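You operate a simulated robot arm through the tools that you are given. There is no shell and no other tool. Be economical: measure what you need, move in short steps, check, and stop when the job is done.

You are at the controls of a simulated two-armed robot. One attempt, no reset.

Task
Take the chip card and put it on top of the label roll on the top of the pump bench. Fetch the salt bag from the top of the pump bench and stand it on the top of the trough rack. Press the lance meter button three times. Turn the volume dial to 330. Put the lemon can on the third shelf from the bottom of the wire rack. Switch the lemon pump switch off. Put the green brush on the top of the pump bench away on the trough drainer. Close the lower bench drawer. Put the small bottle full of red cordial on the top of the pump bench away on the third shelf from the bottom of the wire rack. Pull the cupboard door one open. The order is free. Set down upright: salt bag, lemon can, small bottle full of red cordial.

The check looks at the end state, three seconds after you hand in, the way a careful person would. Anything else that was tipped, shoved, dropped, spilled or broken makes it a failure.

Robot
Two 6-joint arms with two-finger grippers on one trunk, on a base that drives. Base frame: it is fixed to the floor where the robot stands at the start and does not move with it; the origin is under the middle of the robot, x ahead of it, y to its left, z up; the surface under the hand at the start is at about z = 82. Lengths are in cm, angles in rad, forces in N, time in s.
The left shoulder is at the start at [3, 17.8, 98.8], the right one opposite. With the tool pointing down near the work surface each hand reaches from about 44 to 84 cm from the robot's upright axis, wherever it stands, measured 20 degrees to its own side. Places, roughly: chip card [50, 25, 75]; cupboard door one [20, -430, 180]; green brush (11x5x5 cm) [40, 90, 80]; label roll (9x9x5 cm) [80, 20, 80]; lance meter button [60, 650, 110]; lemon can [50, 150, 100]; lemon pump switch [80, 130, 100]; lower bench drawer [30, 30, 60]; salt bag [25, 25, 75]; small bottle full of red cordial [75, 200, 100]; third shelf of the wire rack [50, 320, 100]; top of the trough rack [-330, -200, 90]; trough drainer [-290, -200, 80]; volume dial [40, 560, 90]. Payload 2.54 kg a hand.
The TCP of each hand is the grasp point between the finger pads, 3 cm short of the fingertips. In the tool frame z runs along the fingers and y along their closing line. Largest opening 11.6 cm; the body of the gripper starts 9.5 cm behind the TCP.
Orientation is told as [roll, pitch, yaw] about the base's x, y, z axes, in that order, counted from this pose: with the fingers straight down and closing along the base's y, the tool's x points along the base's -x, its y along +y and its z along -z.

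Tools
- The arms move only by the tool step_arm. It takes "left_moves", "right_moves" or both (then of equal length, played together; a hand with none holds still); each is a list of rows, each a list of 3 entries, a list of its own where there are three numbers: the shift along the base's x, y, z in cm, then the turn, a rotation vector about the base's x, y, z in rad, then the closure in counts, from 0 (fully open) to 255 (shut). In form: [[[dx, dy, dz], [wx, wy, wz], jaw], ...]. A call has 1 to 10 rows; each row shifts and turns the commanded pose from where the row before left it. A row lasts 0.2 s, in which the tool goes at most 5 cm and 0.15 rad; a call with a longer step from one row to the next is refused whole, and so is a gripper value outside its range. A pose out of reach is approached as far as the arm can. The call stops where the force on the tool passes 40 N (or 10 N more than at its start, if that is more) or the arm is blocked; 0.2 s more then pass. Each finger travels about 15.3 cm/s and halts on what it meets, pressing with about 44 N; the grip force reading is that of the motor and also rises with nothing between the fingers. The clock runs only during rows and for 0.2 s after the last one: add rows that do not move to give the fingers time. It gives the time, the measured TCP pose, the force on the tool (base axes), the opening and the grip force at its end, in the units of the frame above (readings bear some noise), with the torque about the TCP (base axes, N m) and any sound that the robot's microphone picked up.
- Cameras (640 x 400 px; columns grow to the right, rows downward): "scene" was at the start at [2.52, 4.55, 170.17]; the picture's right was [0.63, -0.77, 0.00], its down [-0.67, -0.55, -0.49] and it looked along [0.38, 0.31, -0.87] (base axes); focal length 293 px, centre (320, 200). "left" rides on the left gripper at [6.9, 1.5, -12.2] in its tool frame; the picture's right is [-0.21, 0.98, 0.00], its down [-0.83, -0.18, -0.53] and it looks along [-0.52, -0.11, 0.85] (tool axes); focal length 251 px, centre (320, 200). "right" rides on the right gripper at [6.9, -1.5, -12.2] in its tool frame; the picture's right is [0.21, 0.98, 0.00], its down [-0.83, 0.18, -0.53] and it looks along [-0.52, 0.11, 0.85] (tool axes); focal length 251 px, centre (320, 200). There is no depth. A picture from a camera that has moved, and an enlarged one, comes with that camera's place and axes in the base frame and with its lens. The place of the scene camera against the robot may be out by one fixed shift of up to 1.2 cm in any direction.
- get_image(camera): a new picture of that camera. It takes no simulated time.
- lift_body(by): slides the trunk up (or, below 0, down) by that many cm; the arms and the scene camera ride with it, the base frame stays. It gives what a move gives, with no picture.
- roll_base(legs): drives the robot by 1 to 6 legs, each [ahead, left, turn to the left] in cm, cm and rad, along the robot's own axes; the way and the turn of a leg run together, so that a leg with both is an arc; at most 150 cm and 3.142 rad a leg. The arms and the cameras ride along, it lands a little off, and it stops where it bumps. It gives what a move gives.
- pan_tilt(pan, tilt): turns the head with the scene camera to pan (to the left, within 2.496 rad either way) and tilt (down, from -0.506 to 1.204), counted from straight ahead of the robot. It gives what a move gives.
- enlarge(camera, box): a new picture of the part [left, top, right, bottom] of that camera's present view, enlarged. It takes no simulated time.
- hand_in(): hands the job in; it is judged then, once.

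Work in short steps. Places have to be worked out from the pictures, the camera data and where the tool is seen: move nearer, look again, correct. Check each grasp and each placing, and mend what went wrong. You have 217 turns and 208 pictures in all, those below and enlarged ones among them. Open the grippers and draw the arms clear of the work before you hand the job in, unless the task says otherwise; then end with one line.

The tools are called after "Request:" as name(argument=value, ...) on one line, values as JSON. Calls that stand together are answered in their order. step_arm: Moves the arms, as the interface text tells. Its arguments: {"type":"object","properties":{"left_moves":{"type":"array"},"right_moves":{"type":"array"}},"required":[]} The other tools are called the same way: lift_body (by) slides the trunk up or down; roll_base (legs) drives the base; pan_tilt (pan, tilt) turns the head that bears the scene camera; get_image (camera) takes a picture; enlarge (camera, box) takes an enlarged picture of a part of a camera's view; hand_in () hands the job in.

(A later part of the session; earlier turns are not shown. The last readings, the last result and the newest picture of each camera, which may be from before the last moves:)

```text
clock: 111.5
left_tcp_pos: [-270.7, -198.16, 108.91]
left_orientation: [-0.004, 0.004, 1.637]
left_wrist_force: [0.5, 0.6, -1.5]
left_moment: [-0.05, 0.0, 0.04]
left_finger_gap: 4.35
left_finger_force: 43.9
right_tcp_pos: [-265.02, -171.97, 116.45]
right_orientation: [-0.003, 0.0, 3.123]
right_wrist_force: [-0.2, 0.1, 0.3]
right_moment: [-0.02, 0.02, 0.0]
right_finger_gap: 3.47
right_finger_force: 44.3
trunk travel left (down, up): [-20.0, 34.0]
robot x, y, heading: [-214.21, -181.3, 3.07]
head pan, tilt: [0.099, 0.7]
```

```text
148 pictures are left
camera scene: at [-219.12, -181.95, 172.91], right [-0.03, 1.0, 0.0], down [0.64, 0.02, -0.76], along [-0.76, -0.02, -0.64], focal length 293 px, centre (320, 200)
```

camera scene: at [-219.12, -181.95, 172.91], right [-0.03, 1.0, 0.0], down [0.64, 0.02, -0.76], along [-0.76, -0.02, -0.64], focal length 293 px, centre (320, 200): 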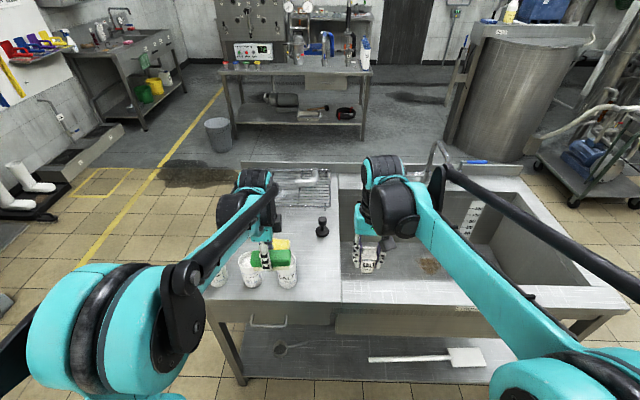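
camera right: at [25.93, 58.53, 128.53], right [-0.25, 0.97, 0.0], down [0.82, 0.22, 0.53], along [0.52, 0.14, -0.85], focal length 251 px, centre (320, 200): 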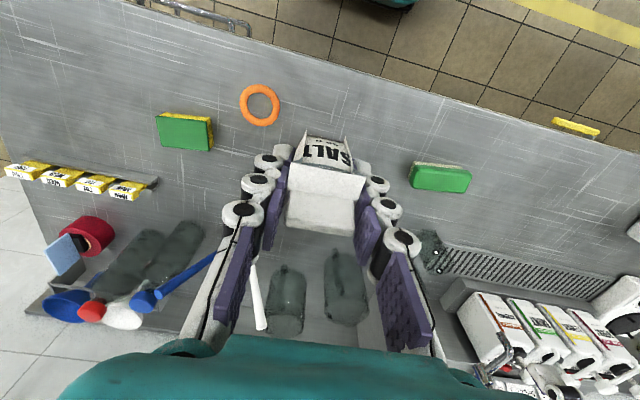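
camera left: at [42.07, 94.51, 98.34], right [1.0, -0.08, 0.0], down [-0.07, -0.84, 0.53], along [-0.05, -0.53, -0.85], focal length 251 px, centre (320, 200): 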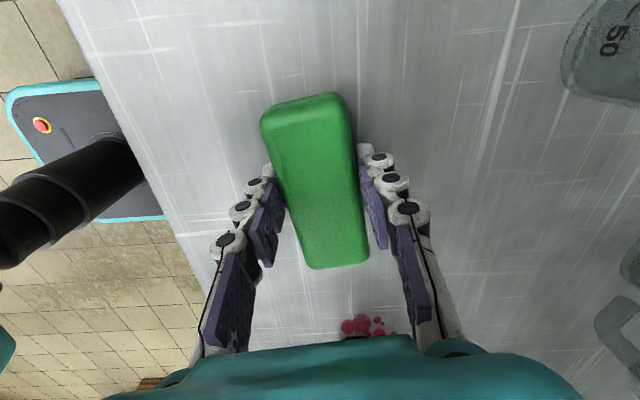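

I zoom on the drainer area.

Request:
enlarge(camera="scene", box=[190, 140, 400, 310])

Request:
get_image(camera="left")

Request:
get_image(camera="right")

```text
2.35 times, centred on (295, 225) of scene
camera zoom: at [-219.12, -181.95, 172.91], right [-0.03, 1.0, 0.0], down [0.64, 0.02, -0.76], along [-0.76, -0.02, -0.64], focal length 689 px, centre (379, 141)
```

zoom: 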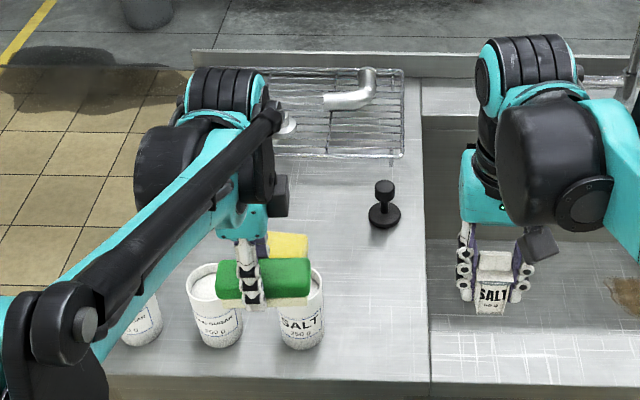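

```text
146 pictures are left
camera left: at [-271.62, -204.9, 121.04], right [-0.99, 0.15, 0.0], down [0.13, 0.84, 0.53], along [0.08, 0.52, -0.85], focal length 251 px, centre (320, 200)
```

left: 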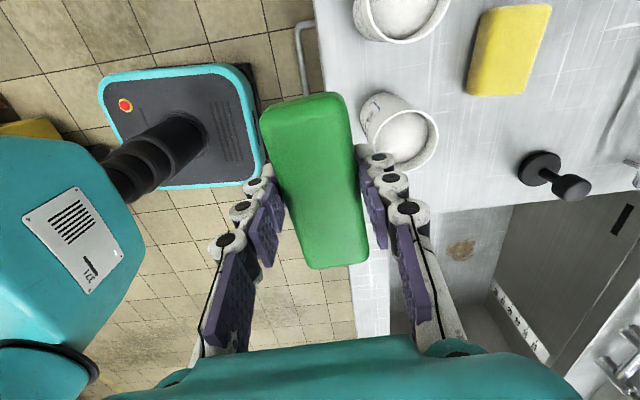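

```text
145 pictures are left
camera right: at [-257.93, -170.52, 128.53], right [0.2, -0.98, 0.0], down [-0.83, -0.17, 0.53], along [-0.52, -0.1, -0.85], focal length 251 px, centre (320, 200)
```

right: 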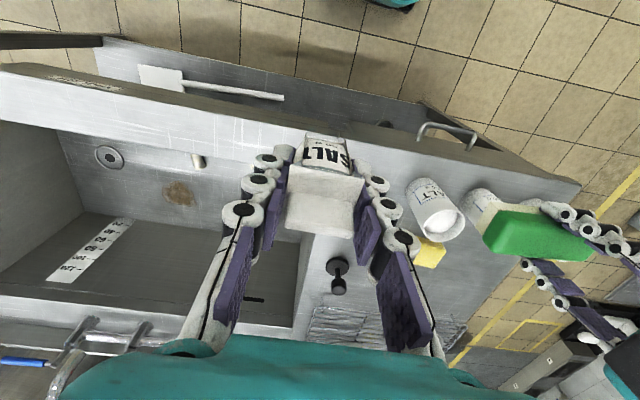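

The table top is at z≈84. On the drainer there are three cups at the front, a sponge at [-295, -200] and a stopper at [-303, -183]. The wire rack lies behind, x -317 to -345. I drive nearer to put the brush on the free strip at about [-308, -203].

Request:
roll_base(legs=[[0, 0, 0.07], [20, 0, 0]])

Request:
step_arm(left_moves=[[[-2, 0, 0], [0, 0, 0], 180], [[-3, 0, 0], [0, 0, 0], 180], [[-3, 0, 0], [0, 0, 0], 180], [[-3, 0, 0], [0, 0, 0], 180], [[-2, 0, 0], [0, 0, 0], 180]])

Request:
get_image(camera="left")

Request:
get_image(camera="scene")

```text
clock: 113.5
left_tcp_pos: [-289.44, -201.86, 108.78]
left_orientation: [-0.001, 0.004, 1.705]
left_wrist_force: [0.3, 0.0, -1.1]
left_moment: [-0.03, -0.03, -0.01]
left_finger_gap: 4.34
left_finger_force: 44.5
right_tcp_pos: [-285.55, -175.31, 116.35]
right_orientation: [-0.001, 0.0, -3.094]
right_wrist_force: [0.3, -0.5, -0.3]
right_moment: [-0.02, -0.01, 0.01]
right_finger_gap: 3.47
right_finger_force: 43.8
trunk travel left (down, up): [-20.0, 34.0]
robot x, y, heading: [-233.95, -181.41, 3.138]
head pan, tilt: [0.099, 0.7]
```

```text
clock: 114.7
left_tcp_pos: [-302.34, -201.71, 108.94]
left_orientation: [-0.003, 0.005, 1.707]
left_wrist_force: [-0.3, 0.1, -1.9]
left_moment: [0.02, 0.0, -0.01]
left_finger_gap: 4.33
left_finger_force: 43.8
right_tcp_pos: [-285.57, -175.39, 116.33]
right_orientation: [0.0, 0.001, -3.092]
right_wrist_force: [1.2, -0.2, -0.1]
right_moment: [0.02, -0.01, 0.01]
right_finger_gap: 3.48
right_finger_force: 43.5
trunk travel left (down, up): [-20.0, 34.0]
robot x, y, heading: [-233.7, -181.63, 3.138]
head pan, tilt: [0.099, 0.7]
```

```text
144 pictures are left
camera left: at [-302.89, -208.59, 121.02], right [-1.0, 0.08, 0.0], down [0.07, 0.84, 0.53], along [0.05, 0.53, -0.85], focal length 251 px, centre (320, 200)
```

left: 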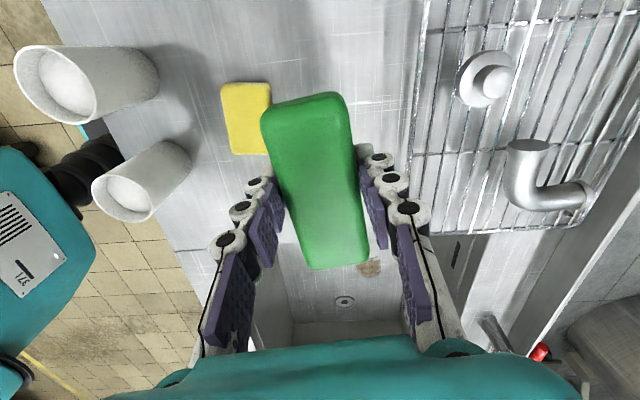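

```text
143 pictures are left
camera scene: at [-239.13, -182.26, 172.91], right [-0.1, 1.0, 0.0], down [0.64, 0.06, -0.76], along [-0.76, -0.07, -0.64], focal length 293 px, centre (320, 200)
```

scene: 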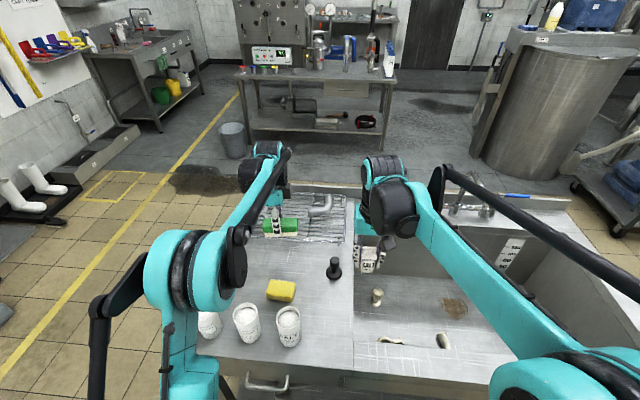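

The strip between the sponge (x≈-295) and the rack (x≈-315) is free. I shift to x≈-305 and lower the brush.

Request:
step_arm(left_moves=[[[-2.8, 0, 0], [0, 0, 0], 180], [[0, 0, -4], [0, 0, 0], 180], [[0, 0, -4], [0, 0, 0], 180], [[0, 0, -4], [0, 0, 0], 180], [[0, 0, -4], [0, 0, 0], 180], [[0, 0, -2.5], [0, 0, 0], 180], [[0, 0, -1], [0, 0, 0], 180], [[0, 0, 0], [0, 0, 0], 180]])

Request:
get_image(camera="left")

```text
clock: 116.5
left_tcp_pos: [-305.2, -201.75, 89.36]
left_orientation: [-0.002, 0.005, 1.705]
left_wrist_force: [0.7, 0.1, -1.1]
left_moment: [-0.02, -0.01, 0.0]
left_finger_gap: 4.31
left_finger_force: 44.0
right_tcp_pos: [-285.48, -175.29, 116.36]
right_orientation: [-0.003, 0.001, -3.092]
right_wrist_force: [-0.4, 1.5, -0.7]
right_moment: [0.02, -0.01, 0.0]
right_finger_gap: 3.49
right_finger_force: 44.0
trunk travel left (down, up): [-20.0, 34.0]
robot x, y, heading: [-233.96, -181.95, 3.136]
head pan, tilt: [0.099, 0.7]
```

```text
142 pictures are left
camera left: at [-305.76, -208.63, 101.53], right [-1.0, 0.08, 0.0], down [0.07, 0.85, 0.53], along [0.04, 0.53, -0.85], focal length 251 px, centre (320, 200)
```

left: 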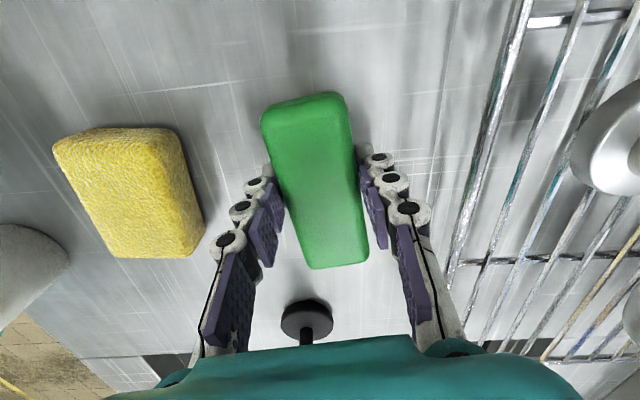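

I lower in small steps until contact.

Request:
step_arm(left_moves=[[[0, 0, -0.4], [0, 0, 0], 180], [[0, 0, -0.4], [0, 0, 0], 180], [[0, 0, -0.3], [0, 0, 0], 180], [[0, 0, 0], [0, 0, 0], 180]])

```text
clock: 117.1
left_tcp_pos: [-305.16, -201.74, 89.2]
left_orientation: [0.003, 0.005, 1.706]
left_wrist_force: [2.5, 1.5, 21.6]
left_moment: [-0.08, -0.32, -0.04]
left_finger_gap: 4.34
left_finger_force: 44.1
right_tcp_pos: [-285.27, -175.17, 116.4]
right_orientation: [0.0, -0.002, -3.091]
right_wrist_force: [0.1, 0.4, -0.6]
right_moment: [-0.01, 0.0, -0.01]
right_finger_gap: 3.46
right_finger_force: 43.9
trunk travel left (down, up): [-20.0, 34.0]
robot x, y, heading: [-234.08, -181.77, 3.138]
head pan, tilt: [0.099, 0.7]
stopped in row 2 (left hand): the force on the tool passed its limit at 43 N (the readings are from after the stop); the commanded pose is now the measured one
```

It rests on the drainer. I release with a moderate opening and rise.

Request:
step_arm(left_moves=[[[0, 0, 0.2], [0, 0, 0], 130], [[0, 0, 0], [0, 0, 0], 110], [[0, 0, 0], [0, 0, 0], 110], [[0, 0, 3], [0, 0, 0], 110], [[0, 0, 4], [0, 0, 0], 110], [[0, 0, 4], [0, 0, 0], 110], [[0, 0, 4], [0, 0, 0], 110], [[0, 0, 4], [0, 0, 0], 110], [[3, 0, 0], [0, 0, 0], 110]])

Request:
get_image(camera="left")

```text
clock: 119.1
left_tcp_pos: [-302.23, -201.63, 108.36]
left_orientation: [0.003, 0.004, 1.707]
left_wrist_force: [0.0, 0.4, 0.0]
left_moment: [-0.03, 0.02, 0.02]
left_finger_gap: 6.6
left_finger_force: 0.1
right_tcp_pos: [-285.28, -175.27, 116.5]
right_orientation: [-0.002, -0.002, -3.093]
right_wrist_force: [0.4, -0.3, -0.9]
right_moment: [0.0, 0.05, -0.04]
right_finger_gap: 3.47
right_finger_force: 44.2
trunk travel left (down, up): [-20.0, 34.0]
robot x, y, heading: [-233.59, -182.03, 3.137]
head pan, tilt: [0.099, 0.7]
```

```text
141 pictures are left
camera left: at [-302.8, -208.55, 120.53], right [-1.0, 0.08, 0.0], down [0.07, 0.85, 0.53], along [0.04, 0.53, -0.85], focal length 251 px, centre (320, 200)
```

left: 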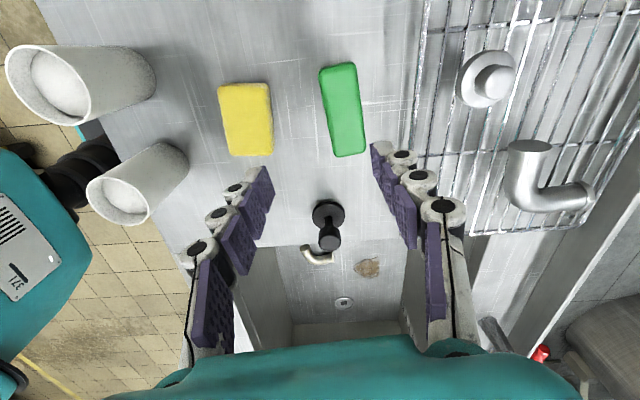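

The brush lies well on the drainer. The rack is too deep to reach from the front, so I go around to the table's end (y≈-222) and face +y there. First I draw the left hand in.

Request:
step_arm(left_moves=[[[4, 0, 1], [0, 0, 0], 110], [[4, 0, 1], [0, 0, 0], 110], [[4, 0, 1], [0, 0, 0], 110], [[3, 0, 1], [0, 0, 0], 110]])

Request:
roll_base(legs=[[-10, 0, 0], [0, 97, 0], [112, 0, 0], [0, 0, -1.571]])

Request:
pan_tilt(pan=-0.2, tilt=0.8)

Request:
get_image(camera="scene")

```text
clock: 120.1
left_tcp_pos: [-287.22, -201.57, 112.18]
left_orientation: [0.003, 0.006, 1.705]
left_wrist_force: [0.0, 0.4, -0.7]
left_moment: [-0.01, 0.05, -0.02]
left_finger_gap: 6.6
left_finger_force: 0.1
right_tcp_pos: [-285.29, -175.36, 116.48]
right_orientation: [-0.001, 0.0, -3.092]
right_wrist_force: [0.2, 0.5, -1.2]
right_moment: [0.0, 0.03, 0.01]
right_finger_gap: 3.47
right_finger_force: 44.6
trunk travel left (down, up): [-20.0, 34.0]
robot x, y, heading: [-233.68, -181.71, 3.138]
head pan, tilt: [0.099, 0.7]
```

```text
clock: 135.1
left_tcp_pos: [-356.02, -220.47, 112.07]
left_orientation: [0.004, 0.006, 0.096]
left_wrist_force: [-0.4, -0.3, -0.5]
left_moment: [-0.02, 0.0, -0.01]
left_finger_gap: 6.61
left_finger_force: 0.0
right_tcp_pos: [-329.87, -223.24, 116.4]
right_orientation: [0.0, 0.0, 1.58]
right_wrist_force: [-1.0, -0.9, -1.1]
right_moment: [-0.02, -0.02, 0.02]
right_finger_gap: 3.47
right_finger_force: 44.3
trunk travel left (down, up): [-20.0, 34.0]
robot x, y, heading: [-338.36, -274.16, 1.533]
head pan, tilt: [0.099, 0.7]
```

```text
clock: 135.9
left_tcp_pos: [-356.04, -220.39, 112.08]
left_orientation: [0.004, 0.005, 0.097]
left_wrist_force: [-0.1, -0.7, -0.2]
left_moment: [-0.02, 0.0, 0.0]
left_finger_gap: 6.62
left_finger_force: 0.1
right_tcp_pos: [-329.91, -223.29, 116.44]
right_orientation: [-0.001, -0.001, 1.582]
right_wrist_force: [0.0, 0.1, -0.7]
right_moment: [-0.02, 0.03, 0.01]
right_finger_gap: 3.49
right_finger_force: 44.7
trunk travel left (down, up): [-20.0, 34.0]
robot x, y, heading: [-338.57, -274.54, 1.524]
head pan, tilt: [-0.201, 0.799]
```

```text
140 pictures are left
camera scene: at [-336.08, -269.26, 172.09], right [0.97, -0.24, 0.0], down [-0.17, -0.7, -0.7], along [0.17, 0.68, -0.72], focal length 293 px, centre (320, 200)
```

scene: 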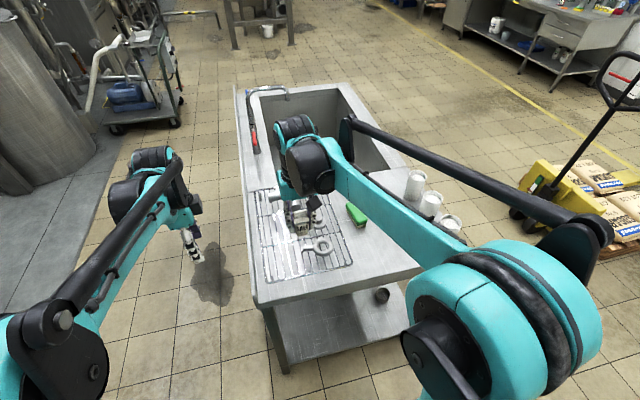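

I am positioned at the end. I drive ahead 12 cm and look at the rack closely.

Request:
roll_base(legs=[[12, 0, 0.04]])

Request:
enlarge(camera="scene", box=[220, 150, 420, 310])

Request:
get_image(camera="right")

```text
clock: 137.1
left_tcp_pos: [-358.08, -209.02, 112.15]
left_orientation: [0.001, 0.005, 0.14]
left_wrist_force: [0.3, -0.1, -0.2]
left_moment: [-0.05, 0.0, 0.0]
left_finger_gap: 6.6
left_finger_force: 0.1
right_tcp_pos: [-331.83, -210.85, 116.38]
right_orientation: [-0.003, 0.001, 1.623]
right_wrist_force: [-0.1, 0.9, -1.4]
right_moment: [-0.03, 0.01, -0.02]
right_finger_gap: 3.46
right_finger_force: 44.0
trunk travel left (down, up): [-20.0, 34.0]
robot x, y, heading: [-337.9, -262.58, 1.574]
head pan, tilt: [-0.201, 0.799]
```

```text
2.50 times, centred on (320, 230) of scene
camera zoom: at [-336.03, -256.99, 172.08], right [0.98, -0.2, 0.0], down [-0.14, -0.7, -0.7], along [0.14, 0.68, -0.72], focal length 732 px, centre (320, 125)
```

zoom: 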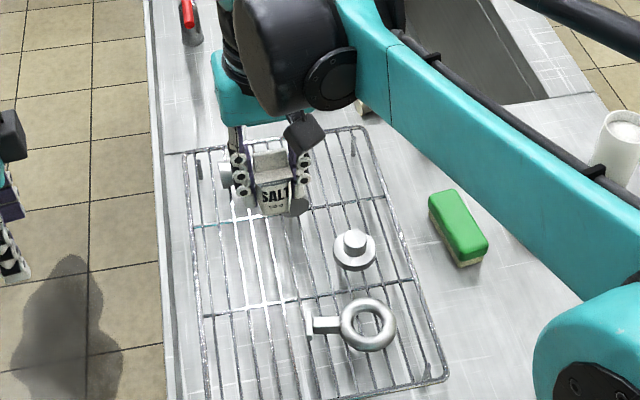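

```text
138 pictures are left
camera right: at [-329.91, -217.62, 128.49], right [-0.96, -0.27, 0.0], down [-0.23, 0.82, 0.53], along [-0.14, 0.51, -0.85], focal length 251 px, centre (320, 200)
```

right: 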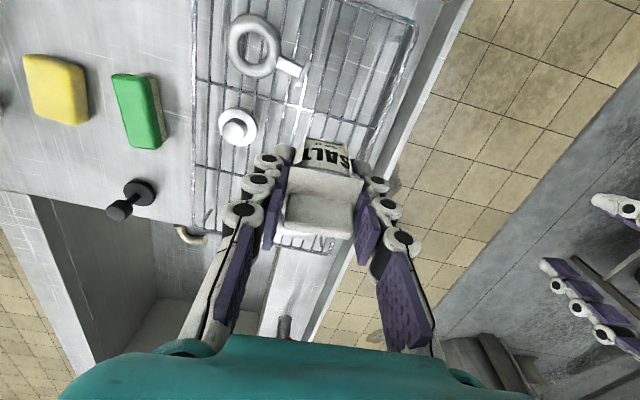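

I need the wire spacing to make the bag stand stably, so I zoom further on the rack.

Request:
enlarge(camera="scene", box=[270, 195, 350, 265])

Request:
enlarge(camera="right", box=[270, 30, 410, 150])

```text
5.71 times, centred on (310, 230) of scene
camera zoom: at [-336.03, -256.99, 172.08], right [0.98, -0.2, 0.0], down [-0.14, -0.7, -0.7], along [0.14, 0.68, -0.72], focal length 1672 px, centre (377, 29)
```

zoom: 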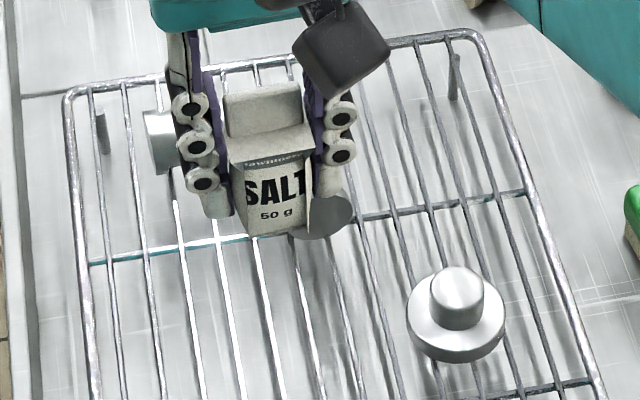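

```text
3.33 times, centred on (340, 90) of right
camera zoom: at [-329.91, -217.62, 128.49], right [-0.96, -0.27, 0.0], down [-0.23, 0.82, 0.53], along [-0.14, 0.51, -0.85], focal length 838 px, centre (253, 567)
```

zoom: 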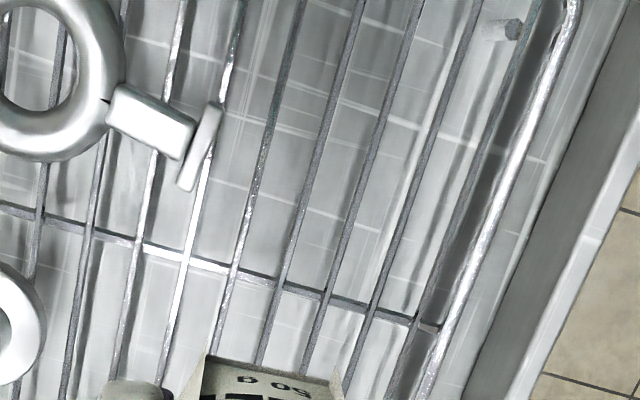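

The wires run along y with 2.25 cm spacing, so the bag will span at least two. I choose [-334.7, -203.5], midway between two wires and clear of the items there, and lower to just above the rack.

Request:
step_arm(right_moves=[[[-1.4, 3.6, 0], [0, 0, -0.05], 190], [[-1.4, 3.7, 0], [0, 0, 0], 190], [[0, 0, -4], [0, 0, 0], 190], [[0, 0, -4], [0, 0, 0], 190], [[0, 0, -4], [0, 0, 0], 190], [[0, 0, -4], [0, 0, 0], 190], [[0, 0, -3], [0, 0, 0], 190], [[0, 0, 0], [0, 0, 0], 190]])

Request:
enlarge(camera="scene", box=[250, 180, 370, 280])

Request:
get_image(camera="right")

```text
clock: 138.9
left_tcp_pos: [-358.12, -209.2, 112.15]
left_orientation: [0.003, 0.003, 0.14]
left_wrist_force: [-0.2, -0.8, -0.1]
left_moment: [-0.01, 0.03, 0.01]
left_finger_gap: 6.58
left_finger_force: 0.0
right_tcp_pos: [-334.73, -203.6, 97.37]
right_orientation: [-0.003, 0.0, 1.574]
right_wrist_force: [0.8, 0.0, -0.9]
right_moment: [0.01, -0.01, 0.01]
right_finger_gap: 3.47
right_finger_force: 44.4
trunk travel left (down, up): [-20.0, 34.0]
robot x, y, heading: [-337.92, -262.37, 1.572]
head pan, tilt: [-0.201, 0.799]
```

```text
4.00 times, centred on (310, 230) of scene
camera zoom: at [-336.03, -257.18, 172.09], right [0.98, -0.2, 0.0], down [-0.14, -0.7, -0.7], along [0.14, 0.68, -0.72], focal length 1171 px, centre (360, 80)
```

zoom: 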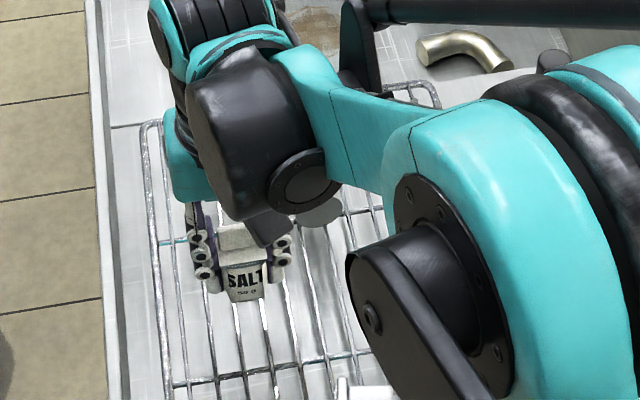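

```text
134 pictures are left
camera right: at [-333.17, -210.38, 109.55], right [-0.98, -0.22, 0.0], down [-0.18, 0.82, 0.53], along [-0.12, 0.52, -0.85], focal length 251 px, centre (320, 200)
```

right: 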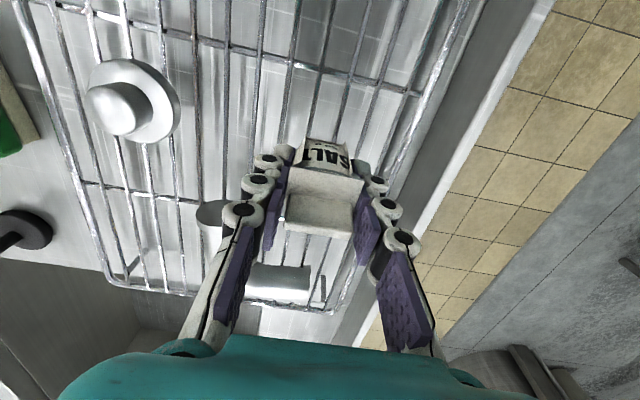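

It looks clear. I continue down slowly until contact.

Request:
step_arm(right_moves=[[[0, 0, -1.5], [0, 0, 0], 190], [[0, 0, -1], [0, 0, 0], 190], [[0, 0, -0.5], [0, 0, 0], 190], [[0, 0, -0.3], [0, 0, 0], 190], [[0, 0, -0.3], [0, 0, 0], 190], [[0, 0, 0], [0, 0, 0], 190]])

```text
clock: 140.3
left_tcp_pos: [-358.1, -209.17, 112.14]
left_orientation: [0.005, 0.006, 0.14]
left_wrist_force: [-0.4, 0.0, 0.2]
left_moment: [0.0, -0.02, -0.01]
left_finger_gap: 6.59
left_finger_force: 0.0
right_tcp_pos: [-334.68, -203.57, 93.86]
right_orientation: [-0.003, -0.002, 1.575]
right_wrist_force: [1.1, 3.6, 13.7]
right_moment: [0.02, 0.02, 0.0]
right_finger_gap: 3.51
right_finger_force: 43.6
trunk travel left (down, up): [-20.0, 34.0]
robot x, y, heading: [-337.88, -262.19, 1.569]
head pan, tilt: [-0.201, 0.799]
```

Contact is felt with 14 N. I open gently and check before rising.

Request:
step_arm(right_moves=[[[0, 0, 0.1], [0, 0, 0], 160], [[0, 0, 0], [0, 0, 0], 140], [[0, 0, 0], [0, 0, 0], 130], [[0, 0, 0], [0, 0, 0], 130], [[0, 0, 3], [0, 0, 0], 130], [[0, 0, 4], [0, 0, 0], 130], [[0, 0, 4], [0, 0, 0], 130], [[0, 0, 4], [0, 0, 0], 130], [[0, -4, 3], [0, 0, 0], 130]])

Request:
get_image(camera="right")

```text
clock: 142.3
left_tcp_pos: [-358.08, -209.41, 112.29]
left_orientation: [0.006, 0.005, 0.139]
left_wrist_force: [0.0, -0.5, 1.3]
left_moment: [0.12, 0.0, 0.0]
left_finger_gap: 6.61
left_finger_force: 0.0
right_tcp_pos: [-334.68, -207.87, 112.17]
right_orientation: [-0.002, -0.003, 1.575]
right_wrist_force: [0.8, -1.1, 0.6]
right_moment: [0.08, -0.01, 0.02]
right_finger_gap: 5.69
right_finger_force: 0.1
trunk travel left (down, up): [-20.0, 34.0]
robot x, y, heading: [-337.96, -262.25, 1.566]
head pan, tilt: [-0.201, 0.799]
```

```text
133 pictures are left
camera right: at [-333.06, -214.84, 124.17], right [-0.98, -0.22, 0.0], down [-0.18, 0.82, 0.54], along [-0.12, 0.52, -0.84], focal length 251 px, centre (320, 200)
```

right: 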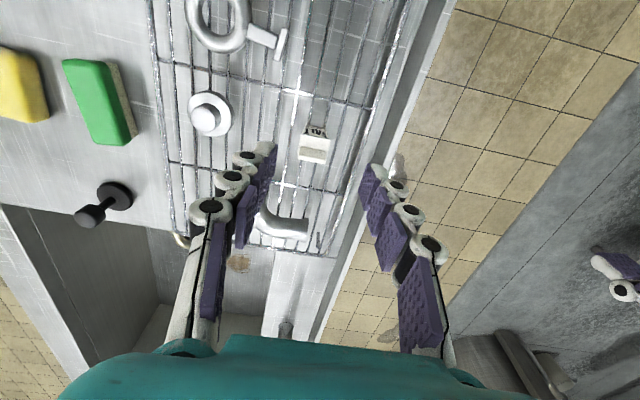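

The salt bag stands upright on the rack. Next is the cupboard door at about [20, -430, 180]. I back off, turn toward +x, and look.

Request:
roll_base(legs=[[-25, 0, 0], [0, 0, -1.7]])

Request:
pan_tilt(pan=-0.2, tilt=0.15)

Request:
get_image(camera="scene")

```text
clock: 148.2
left_tcp_pos: [-282.68, -274.29, 112.09]
left_orientation: [0.003, 0.005, -1.556]
left_wrist_force: [0.0, -0.2, -0.4]
left_moment: [-0.02, -0.02, -0.01]
left_finger_gap: 6.6
left_finger_force: 0.0
right_tcp_pos: [-284.09, -297.79, 111.84]
right_orientation: [-0.002, -0.001, -0.123]
right_wrist_force: [0.6, 0.9, -0.2]
right_moment: [0.02, -0.01, -0.04]
right_finger_gap: 5.64
right_finger_force: 0.1
trunk travel left (down, up): [-20.0, 34.0]
robot x, y, heading: [-338.05, -287.71, -0.128]
head pan, tilt: [-0.201, 0.799]
```

```text
clock: 149.3
left_tcp_pos: [-282.67, -274.44, 112.12]
left_orientation: [0.004, 0.006, -1.558]
left_wrist_force: [-0.7, 0.4, 0.0]
left_moment: [0.03, 0.0, -0.01]
left_finger_gap: 6.6
left_finger_force: 0.1
right_tcp_pos: [-284.11, -297.89, 111.92]
right_orientation: [-0.002, 0.002, -0.123]
right_wrist_force: [0.2, 0.2, 0.0]
right_moment: [0.0, 0.02, 0.02]
right_finger_gap: 5.68
right_finger_force: 0.0
trunk travel left (down, up): [-20.0, 34.0]
robot x, y, heading: [-338.0, -287.57, -0.123]
head pan, tilt: [-0.201, 0.15]
```

```text
132 pictures are left
camera scene: at [-331.79, -289.85, 177.91], right [-0.32, -0.95, 0.0], down [-0.14, 0.05, -0.99], along [0.94, -0.32, -0.15], focal length 293 px, centre (320, 200)
```

scene: 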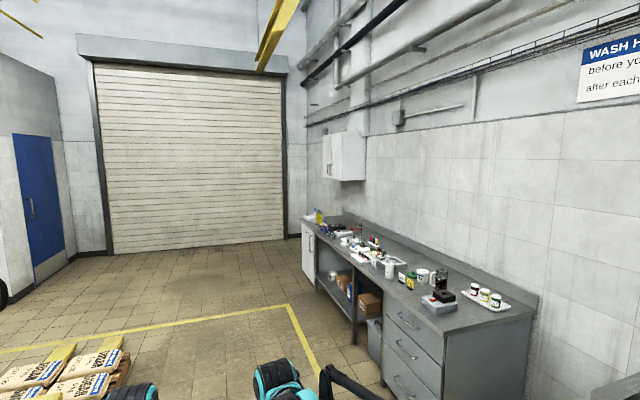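

The white wall cupboard is on the -y wall, over a bench whose front is at about y=-408. I drive along y≈-300 to x≈15 and turn to face it.

Request:
roll_base(legs=[[0, 0, 0.12], [150, 0, 0], [150, 0, 0], [50, 0, 0], [0, 0, -1.571]])

Request:
pan_tilt(pan=0, tilt=0.2)

Request:
get_image(camera="scene")

```text
clock: 170.9
left_tcp_pos: [33.93, -344.35, 112.14]
left_orientation: [0.003, 0.005, -3.023]
left_wrist_force: [-0.9, 0.0, 1.0]
left_moment: [-0.01, 0.0, 0.0]
left_finger_gap: 6.61
left_finger_force: 0.1
right_tcp_pos: [10.49, -345.33, 111.81]
right_orientation: [-0.001, -0.002, -1.59]
right_wrist_force: [-0.8, -0.9, -0.4]
right_moment: [0.02, -0.01, -0.02]
right_finger_gap: 5.68
right_finger_force: 0.1
trunk travel left (down, up): [-20.0, 34.0]
robot x, y, heading: [15.2, -290.2, -1.589]
head pan, tilt: [-0.201, 0.15]
```

```text
clock: 171.6
left_tcp_pos: [34.01, -344.36, 112.09]
left_orientation: [0.003, 0.005, -3.024]
left_wrist_force: [0.3, 0.3, -0.4]
left_moment: [0.0, -0.01, 0.02]
left_finger_gap: 6.6
left_finger_force: 0.1
right_tcp_pos: [10.47, -345.31, 111.78]
right_orientation: [-0.004, -0.002, -1.589]
right_wrist_force: [0.3, -0.4, 0.4]
right_moment: [-0.01, 0.01, 0.0]
right_finger_gap: 5.7
right_finger_force: 0.0
trunk travel left (down, up): [-20.0, 34.0]
robot x, y, heading: [14.91, -290.77, -1.592]
head pan, tilt: [0.0, 0.201]
```

```text
131 pictures are left
camera scene: at [15.33, -296.61, 177.45], right [-1.0, 0.02, 0.0], down [0.0, 0.2, -0.98], along [-0.02, -0.98, -0.2], focal length 293 px, centre (320, 200)
```

scene: 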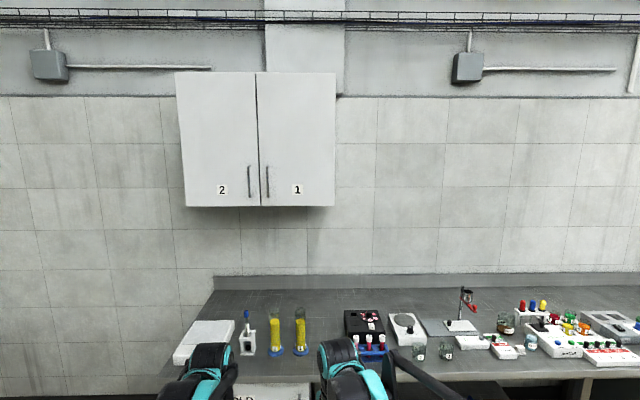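

Door 1 is the right-hand one, hinged at x≈5. Its handle is a vertical bar at about [36.5, -428, 159.5]. I raise the trunk, swing the right arm aside, and turn the left hand back square.

Request:
lift_body(by=33)

Request:
step_arm(left_moves=[[[0, 0, 0], [0, 0, 0.145], 0], [[0, 0, 0], [0, 0, 0.145], 0], [[0, 0, 0], [0, 0, 0.145], 0], [[0, 0, 0], [0, 0, 0.145], 0], [[0, 0, 0], [0, 0, 0.145], 0], [[0, 0, 0], [0, 0, 0.145], 0], [[0, 0, 0], [0, 0, 0.145], 0], [[0, 0, 0], [0, 0, 0.145], 0], [[0, 0, 0], [0, 0, 0.145], 0], [[0, 0, 0], [0, 0, 0.13], 0]], right_moves=[[[-3, 0, 0], [0, 0, 0], 0], [[-3, 0, 0], [0, 0, 0], 0], [[-3, 0, 0], [0, 0, 0], 0], [[-3, 0, 0], [0, 0, 0], 0], [[-3, 0, 0], [0, 0, 0], 0], [[-3, 0, 0], [0, 0, 0], 0], [[-3, 0, 0], [0, 0, 0], 0], [[-3, 0, 0], [0, 0, 0], 0], [[-3, 0, 0], [0, 0, 0], 0], [[-3, 0, 0], [0, 0, 0], 0]])

Request:
step_arm(left_moves=[[[0, -3, 1.4], [-0.15, 0, 0], 0], [[0, -3, 1.4], [-0.15, 0, 0], 0], [[0, -3, 1.4], [-0.15, 0, 0], 0], [[0, -3, 1.4], [-0.15, 0, 0], 0], [[0, -3, 1.4], [-0.15, 0, 0], 0], [[0, -3, 1.4], [-0.15, 0, 0], 0], [[0, -3, 1.4], [-0.15, 0, 0], 0], [[0, -3, 1.4], [-0.15, 0, 0], 0], [[0, -3, 1.4], [-0.15, 0, 0], 0], [[0, -3, 1.4], [-0.15, 0, 0], 0]])

Request:
get_image(camera="left")

```text
clock: 174.8
left_tcp_pos: [34.06, -344.38, 145.22]
left_orientation: [0.003, 0.005, -3.023]
left_wrist_force: [0.5, -0.1, 0.6]
left_moment: [0.01, 0.0, 0.0]
left_finger_gap: 6.61
left_finger_force: 0.0
right_tcp_pos: [10.44, -345.36, 144.89]
right_orientation: [-0.001, 0.001, -1.588]
right_wrist_force: [0.5, -0.2, -0.3]
right_moment: [-0.03, 0.02, -0.03]
right_finger_gap: 5.69
right_finger_force: 0.1
trunk travel left (down, up): [-53.0, 1.0]
robot x, y, heading: [15.28, -290.78, -1.59]
head pan, tilt: [0.0, 0.201]
```

```text
clock: 177.0
left_tcp_pos: [33.9, -344.35, 145.18]
left_orientation: [0.002, 0.005, -1.589]
left_wrist_force: [0.3, 0.1, -0.1]
left_moment: [0.05, -0.03, -0.03]
left_finger_gap: 11.61
left_finger_force: 0.1
right_tcp_pos: [-19.62, -345.33, 144.76]
right_orientation: [0.0, 0.0, -1.588]
right_wrist_force: [-0.8, -0.5, 0.7]
right_moment: [0.01, -0.02, -0.04]
right_finger_gap: 11.61
right_finger_force: 0.0
trunk travel left (down, up): [-53.0, 1.0]
robot x, y, heading: [15.22, -290.87, -1.588]
head pan, tilt: [0.0, 0.201]
```

```text
clock: 179.2
left_tcp_pos: [33.88, -374.5, 159.13]
left_orientation: [0.23, -1.493, -1.8]
left_wrist_force: [-0.3, 0.0, 0.0]
left_moment: [-0.04, -0.02, -0.04]
left_finger_gap: 11.59
left_finger_force: 0.0
right_tcp_pos: [-19.45, -345.46, 144.79]
right_orientation: [-0.001, 0.001, -1.589]
right_wrist_force: [0.3, -0.5, -0.9]
right_moment: [0.05, -0.01, 0.01]
right_finger_gap: 11.63
right_finger_force: 0.1
trunk travel left (down, up): [-53.0, 1.0]
robot x, y, heading: [14.96, -290.74, -1.592]
head pan, tilt: [0.0, 0.201]
```

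```text
130 pictures are left
camera left: at [35.6, -361.76, 153.01], right [0.97, -0.01, 0.23], down [-0.2, 0.47, 0.86], along [-0.12, -0.88, 0.45], focal length 251 px, centre (320, 200)
```

left: 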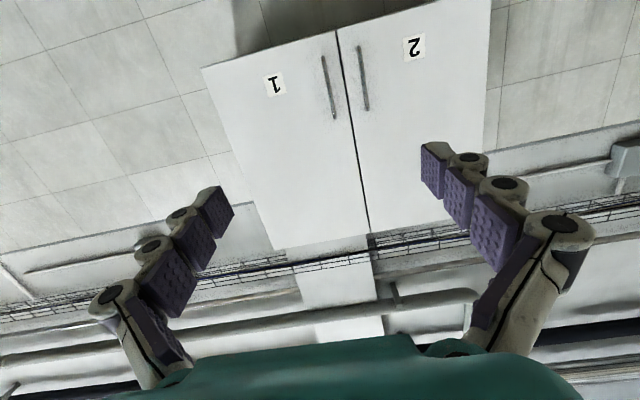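

The hand points at the cupboard at the handle's height. I drive 35 cm ahead and re-measure.

Request:
roll_base(legs=[[35, 2, 0.02]])

Request:
get_image(camera="left")

Request:
get_image(camera="scene")

```text
clock: 181.5
left_tcp_pos: [37.4, -408.37, 159.22]
left_orientation: [0.233, -1.493, -1.779]
left_wrist_force: [-0.5, -0.7, 0.7]
left_moment: [0.01, 0.04, 0.01]
left_finger_gap: 11.63
left_finger_force: 0.2
right_tcp_pos: [-16.75, -380.69, 144.81]
right_orientation: [-0.001, -0.002, -1.566]
right_wrist_force: [0.1, 0.6, -0.3]
right_moment: [-0.01, 0.01, 0.03]
right_finger_gap: 11.59
right_finger_force: 0.1
trunk travel left (down, up): [-53.0, 1.0]
robot x, y, heading: [16.74, -325.55, -1.568]
head pan, tilt: [0.0, 0.201]
```

```text
129 pictures are left
camera left: at [38.77, -395.63, 153.18], right [0.97, 0.01, 0.23], down [-0.21, 0.47, 0.86], along [-0.1, -0.89, 0.45], focal length 251 px, centre (320, 200)
```

left: 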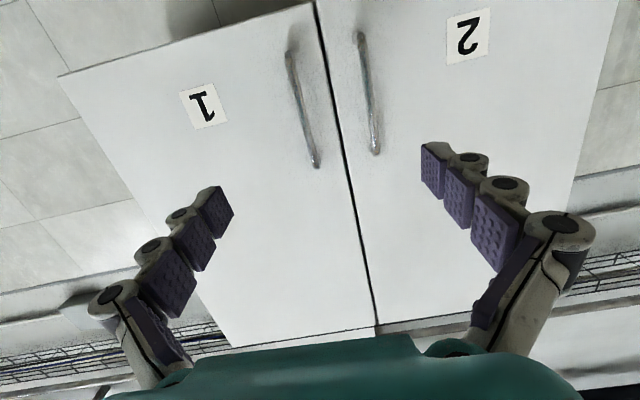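

```text
128 pictures are left
camera scene: at [17.07, -331.18, 210.46], right [-1.0, 0.0, 0.0], down [0.0, 0.2, -0.98], along [0.0, -0.98, -0.2], focal length 293 px, centre (320, 200)
```

scene: 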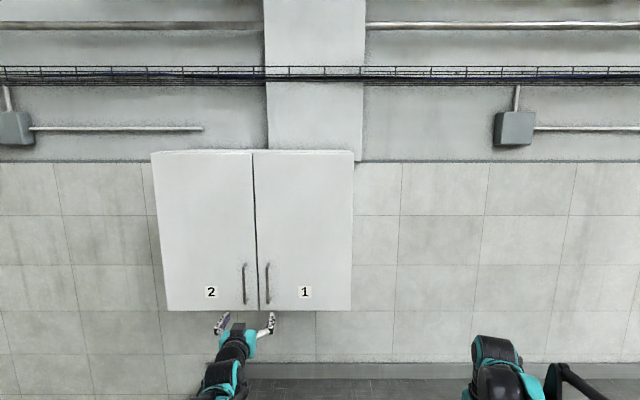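

The handle bar triangulates to [35.6, -432, 157.5]. I narrow the opening so as not to touch the neighbouring handle, align x, and drive ahead most of the way.

Request:
step_arm(left_moves=[[[-0.9, 0, -0.7], [0, 0, 0], 145], [[-0.9, 0, -0.7], [0, 0, 0], 145], [[0, 0, 0], [0, 0, 0], 145], [[0, 0, 0], [0, 0, 0], 145]])

Request:
roll_base(legs=[[17, 0, 0]])

Request:
get_image(camera="left")

```text
clock: 182.5
left_tcp_pos: [35.68, -408.48, 157.84]
left_orientation: [0.231, -1.492, -1.776]
left_wrist_force: [-1.7, -0.4, -0.6]
left_moment: [0.0, 0.0, 0.0]
left_finger_gap: 5.01
left_finger_force: 0.0
right_tcp_pos: [-16.66, -380.7, 144.87]
right_orientation: [-0.001, 0.0, -1.566]
right_wrist_force: [0.6, 0.6, -0.3]
right_moment: [-0.01, 0.03, 0.0]
right_finger_gap: 11.6
right_finger_force: 0.0
trunk travel left (down, up): [-53.0, 1.0]
robot x, y, heading: [16.41, -325.48, -1.568]
head pan, tilt: [0.0, 0.201]
```

```text
clock: 183.9
left_tcp_pos: [35.69, -424.98, 157.93]
left_orientation: [0.237, -1.494, -1.783]
left_wrist_force: [-0.3, 0.1, 0.0]
left_moment: [0.04, 0.0, 0.0]
left_finger_gap: 5.0
left_finger_force: 0.0
right_tcp_pos: [-16.68, -397.14, 145.0]
right_orientation: [-0.002, -0.002, -1.569]
right_wrist_force: [-0.3, 0.5, 1.4]
right_moment: [-0.05, 0.0, 0.02]
right_finger_gap: 11.63
right_finger_force: 0.1
trunk travel left (down, up): [-53.0, 1.0]
robot x, y, heading: [16.47, -342.38, -1.571]
head pan, tilt: [0.0, 0.201]
```

```text
127 pictures are left
camera left: at [36.96, -412.22, 151.92], right [0.97, 0.01, 0.23], down [-0.21, 0.47, 0.86], along [-0.1, -0.88, 0.46], focal length 251 px, centre (320, 200)
```

left: 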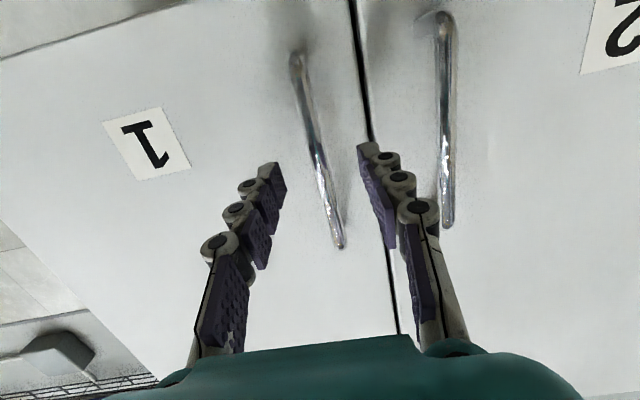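

The bar is nicely between the fingers. I advance 5.5 cm and close.

Request:
step_arm(left_moves=[[[0, -2, 0], [0, 0, 0], 145], [[0, -2, 0], [0, 0, 0], 145], [[0, -1.5, 0], [0, 0, 0], 145], [[0, 0, 0], [0, 0, 0], 255], [[0, 0, 0], [0, 0, 0], 255], [[0, 0, 0], [0, 0, 0], 255], [[0, 0, 0], [0, 0, 0], 255]])

Request:
get_image(camera="left")

```text
clock: 184.7
left_tcp_pos: [35.7, -429.35, 158.05]
left_orientation: [0.212, -1.492, -1.755]
left_wrist_force: [-0.3, 29.9, 11.0]
left_moment: [-0.24, 0.61, -0.23]
left_finger_gap: 1.08
left_finger_force: 29.9
right_tcp_pos: [-16.51, -396.93, 145.09]
right_orientation: [-0.002, -0.006, -1.567]
right_wrist_force: [0.1, -1.3, 0.5]
right_moment: [0.08, 0.01, 0.01]
right_finger_gap: 11.61
right_finger_force: 0.1
trunk travel left (down, up): [-53.0, 1.0]
robot x, y, heading: [16.8, -341.8, -1.566]
head pan, tilt: [0.0, 0.201]
stopped in row 3 (left hand): the force on the tool passed its limit at 55 N (the readings are from after the stop); the commanded pose is now the measured one
```

```text
126 pictures are left
camera left: at [37.06, -416.54, 152.04], right [0.97, 0.01, 0.23], down [-0.21, 0.46, 0.86], along [-0.1, -0.89, 0.45], focal length 251 px, centre (320, 200)
```

left: 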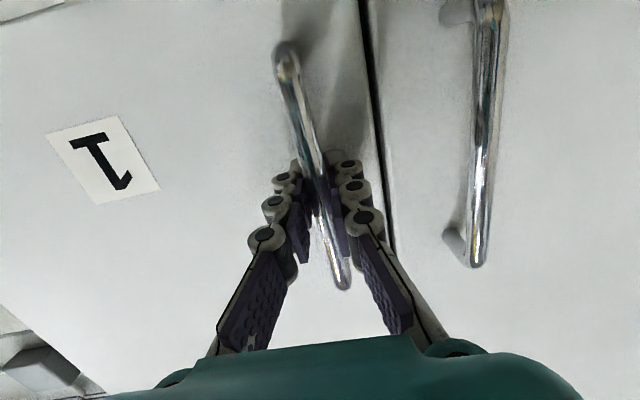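

The bar is gripped. I pull along the door's arc (hinge at about [5, -433]), turning the hand with it, for the first 20°.

Request:
step_arm(left_moves=[[[0, 0, 0], [0, 0, 0], 255], [[-0.2, 1.3, 0], [0, 0, 0.043], 255], [[-0.2, 1.3, 0], [0, 0, 0.044], 255], [[-0.65, 2.6, 0], [0, 0, 0.087], 255], [[-0.9, 2.55, 0], [0, 0, 0.087], 255], [[-1.1, 2.45, 0], [0, 0, 0.087], 255]])

Request:
get_image(camera="left")

Request:
get_image(camera="scene")

```text
clock: 185.3
left_tcp_pos: [35.71, -429.19, 157.97]
left_orientation: [0.207, -1.494, -1.728]
left_wrist_force: [5.5, -2.4, 20.2]
left_moment: [-0.29, 0.72, -0.09]
left_finger_gap: 1.0
left_finger_force: 36.4
right_tcp_pos: [-16.62, -397.47, 144.9]
right_orientation: [-0.001, -0.001, -1.568]
right_wrist_force: [0.1, -0.1, 0.7]
right_moment: [0.01, 0.02, 0.02]
right_finger_gap: 11.6
right_finger_force: 0.0
trunk travel left (down, up): [-53.0, 1.0]
robot x, y, heading: [16.83, -342.03, -1.571]
head pan, tilt: [0.0, 0.201]
stopped in row 2 (left hand): the force on the tool passed its limit at 43 N (the readings are from after the stop); the commanded pose is now the measured one
```

```text
125 pictures are left
camera left: at [36.66, -416.32, 151.99], right [0.97, 0.03, 0.23], down [-0.22, 0.46, 0.86], along [-0.08, -0.89, 0.45], focal length 251 px, centre (320, 200)
```

left: 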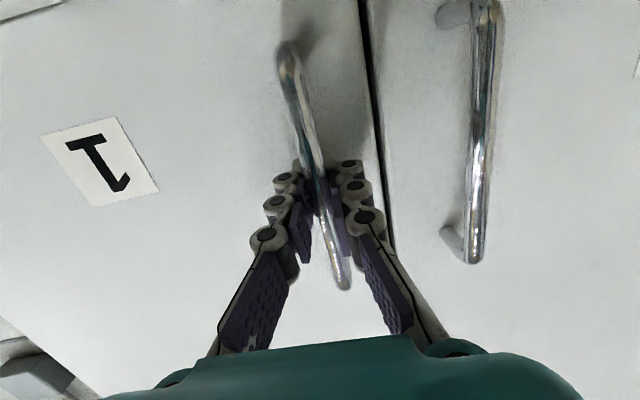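

```text
124 pictures are left
camera scene: at [17.16, -347.95, 210.46], right [-1.0, 0.0, 0.0], down [0.0, 0.2, -0.98], along [0.0, -0.98, -0.2], focal length 293 px, centre (320, 200)
```

scene: 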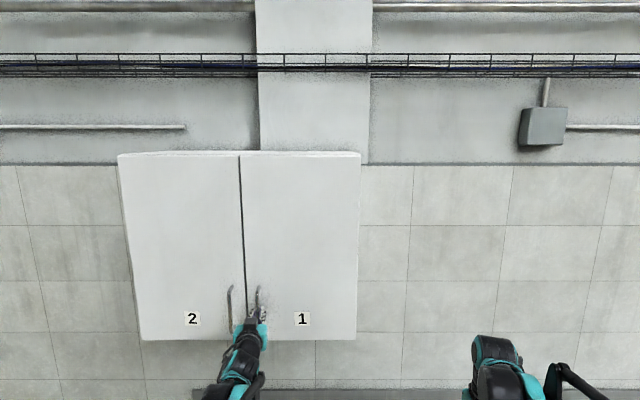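

The pull stopped at 43 N, which is probably a catch. I relieve the vertical preload and pull again without rotating.

Request:
step_arm(left_moves=[[[0, 0, 0.3], [0, 0, 0], 255], [[0, 1, 0], [0, 0, 0], 255], [[-0.1, 1.2, 0], [0, 0, 0], 255], [[-0.3, 1.5, 0], [0, 0, 0], 255]])

Request:
get_image(camera="left")

```text
clock: 186.3
left_tcp_pos: [35.01, -425.52, 157.95]
left_orientation: [0.214, -1.487, -1.734]
left_wrist_force: [-2.4, -1.4, -13.2]
left_moment: [-0.33, 0.62, 0.06]
left_finger_gap: 1.01
left_finger_force: 36.0
right_tcp_pos: [-16.65, -397.51, 144.78]
right_orientation: [-0.002, 0.0, -1.566]
right_wrist_force: [-1.2, -0.2, 1.1]
right_moment: [0.01, -0.02, 0.05]
right_finger_gap: 11.6
right_finger_force: 0.0
trunk travel left (down, up): [-53.0, 1.0]
robot x, y, heading: [16.58, -342.05, -1.569]
head pan, tilt: [0.0, 0.201]
```

```text
123 pictures are left
camera left: at [36.0, -412.7, 152.07], right [0.97, 0.03, 0.23], down [-0.22, 0.45, 0.86], along [-0.08, -0.89, 0.45], focal length 251 px, centre (320, 200)
```

left: 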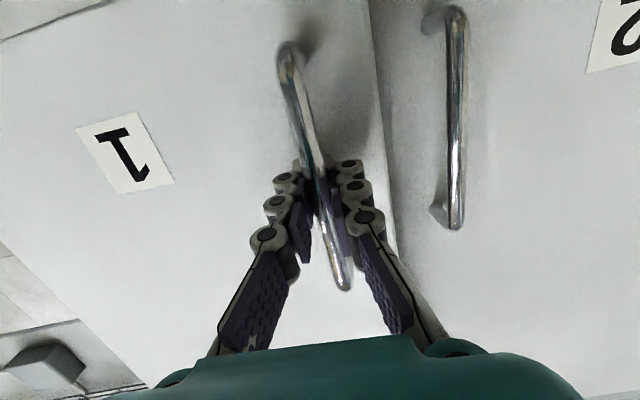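

The door is opening, about 7° so far. I continue along the arc with slight rotation.

Request:
step_arm(left_moves=[[[-0.6, 2.6, -0.15], [0, 0, 0.08], 255], [[-0.8, 2.6, 0], [0, 0, 0.087], 255], [[-1, 2.5, 0], [0, 0, 0.087], 255], [[-1.2, 2.4, 0], [0, 0, 0.087], 255], [[-1.4, 2.3, 0], [0, 0, 0.087], 255]])

Request:
get_image(camera="scene")

```text
clock: 187.5
left_tcp_pos: [29.3, -413.46, 158.07]
left_orientation: [0.28, -1.491, -1.381]
left_wrist_force: [-19.8, -15.7, 15.3]
left_moment: [-0.2, 0.68, 0.14]
left_finger_gap: 1.05
left_finger_force: 36.6
right_tcp_pos: [-17.34, -397.7, 144.7]
right_orientation: [0.002, 0.002, -1.567]
right_wrist_force: [1.2, -0.3, -0.4]
right_moment: [-0.01, -0.04, 0.01]
right_finger_gap: 11.61
right_finger_force: 0.1
trunk travel left (down, up): [-53.0, 1.0]
robot x, y, heading: [16.63, -342.47, -1.57]
head pan, tilt: [0.0, 0.201]
```

```text
122 pictures are left
camera scene: at [16.2, -348.35, 210.45], right [-1.0, 0.0, 0.0], down [0.0, 0.2, -0.98], along [0.0, -0.98, -0.2], focal length 293 px, centre (320, 200)
```

scene: 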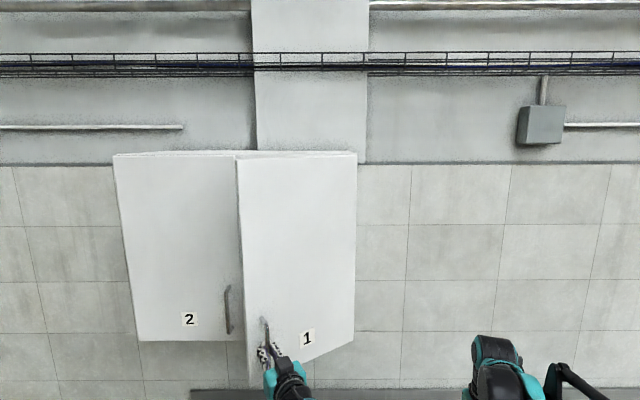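

The door is about 33° open. The force shows I am slightly outside the arc, so I correct inward and continue. I also move the right hand further aside.

Request:
step_arm(left_moves=[[[-0.5, -0.2, -0.1], [0, 0, 0.04], 255], [[-2, 1.8, 0], [0, 0, 0.06], 255], [[-2, 1.8, 0], [0, 0, 0.06], 255], [[-2.1, 1.7, 0], [0, 0, 0.06], 255], [[-2.2, 1.5, 0], [0, 0, 0.06], 255]], right_moves=[[[-2.5, 3, 0], [0, 0, 0], 0], [[-2.5, 3, 0], [0, 0, 0], 0], [[-2.5, 3, 0], [0, 0, 0], 0], [[-2.5, 3, 0], [0, 0, 0], 0], [[-2.5, 3, 0], [0, 0, 0], 0]])

Request:
get_image(camera="scene")

```text
clock: 188.7
left_tcp_pos: [21.3, -406.25, 157.99]
left_orientation: [0.227, -1.491, -1.033]
left_wrist_force: [-0.1, 2.9, 14.2]
left_moment: [0.07, 0.97, -0.16]
left_finger_gap: 1.0
left_finger_force: 36.1
right_tcp_pos: [-29.35, -382.17, 144.69]
right_orientation: [-0.001, -0.002, -1.569]
right_wrist_force: [0.2, 0.0, 0.0]
right_moment: [0.0, -0.04, 0.0]
right_finger_gap: 11.6
right_finger_force: 0.0
trunk travel left (down, up): [-53.0, 1.0]
robot x, y, heading: [16.53, -342.15, -1.573]
head pan, tilt: [0.0, 0.201]
```

```text
121 pictures are left
camera scene: at [16.76, -347.72, 210.45], right [-1.0, 0.0, 0.0], down [0.0, 0.2, -0.98], along [0.0, -0.98, -0.2], focal length 293 px, centre (320, 200)
```

scene: 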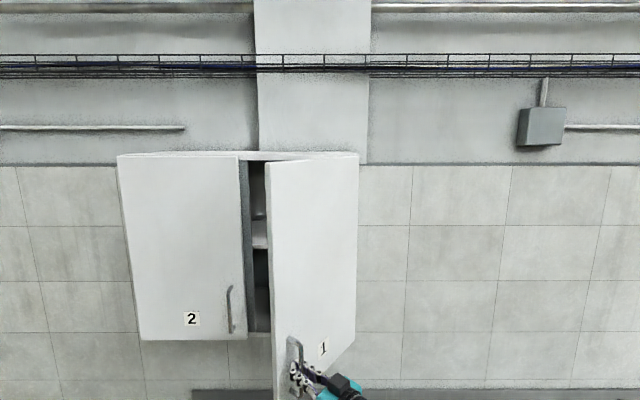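

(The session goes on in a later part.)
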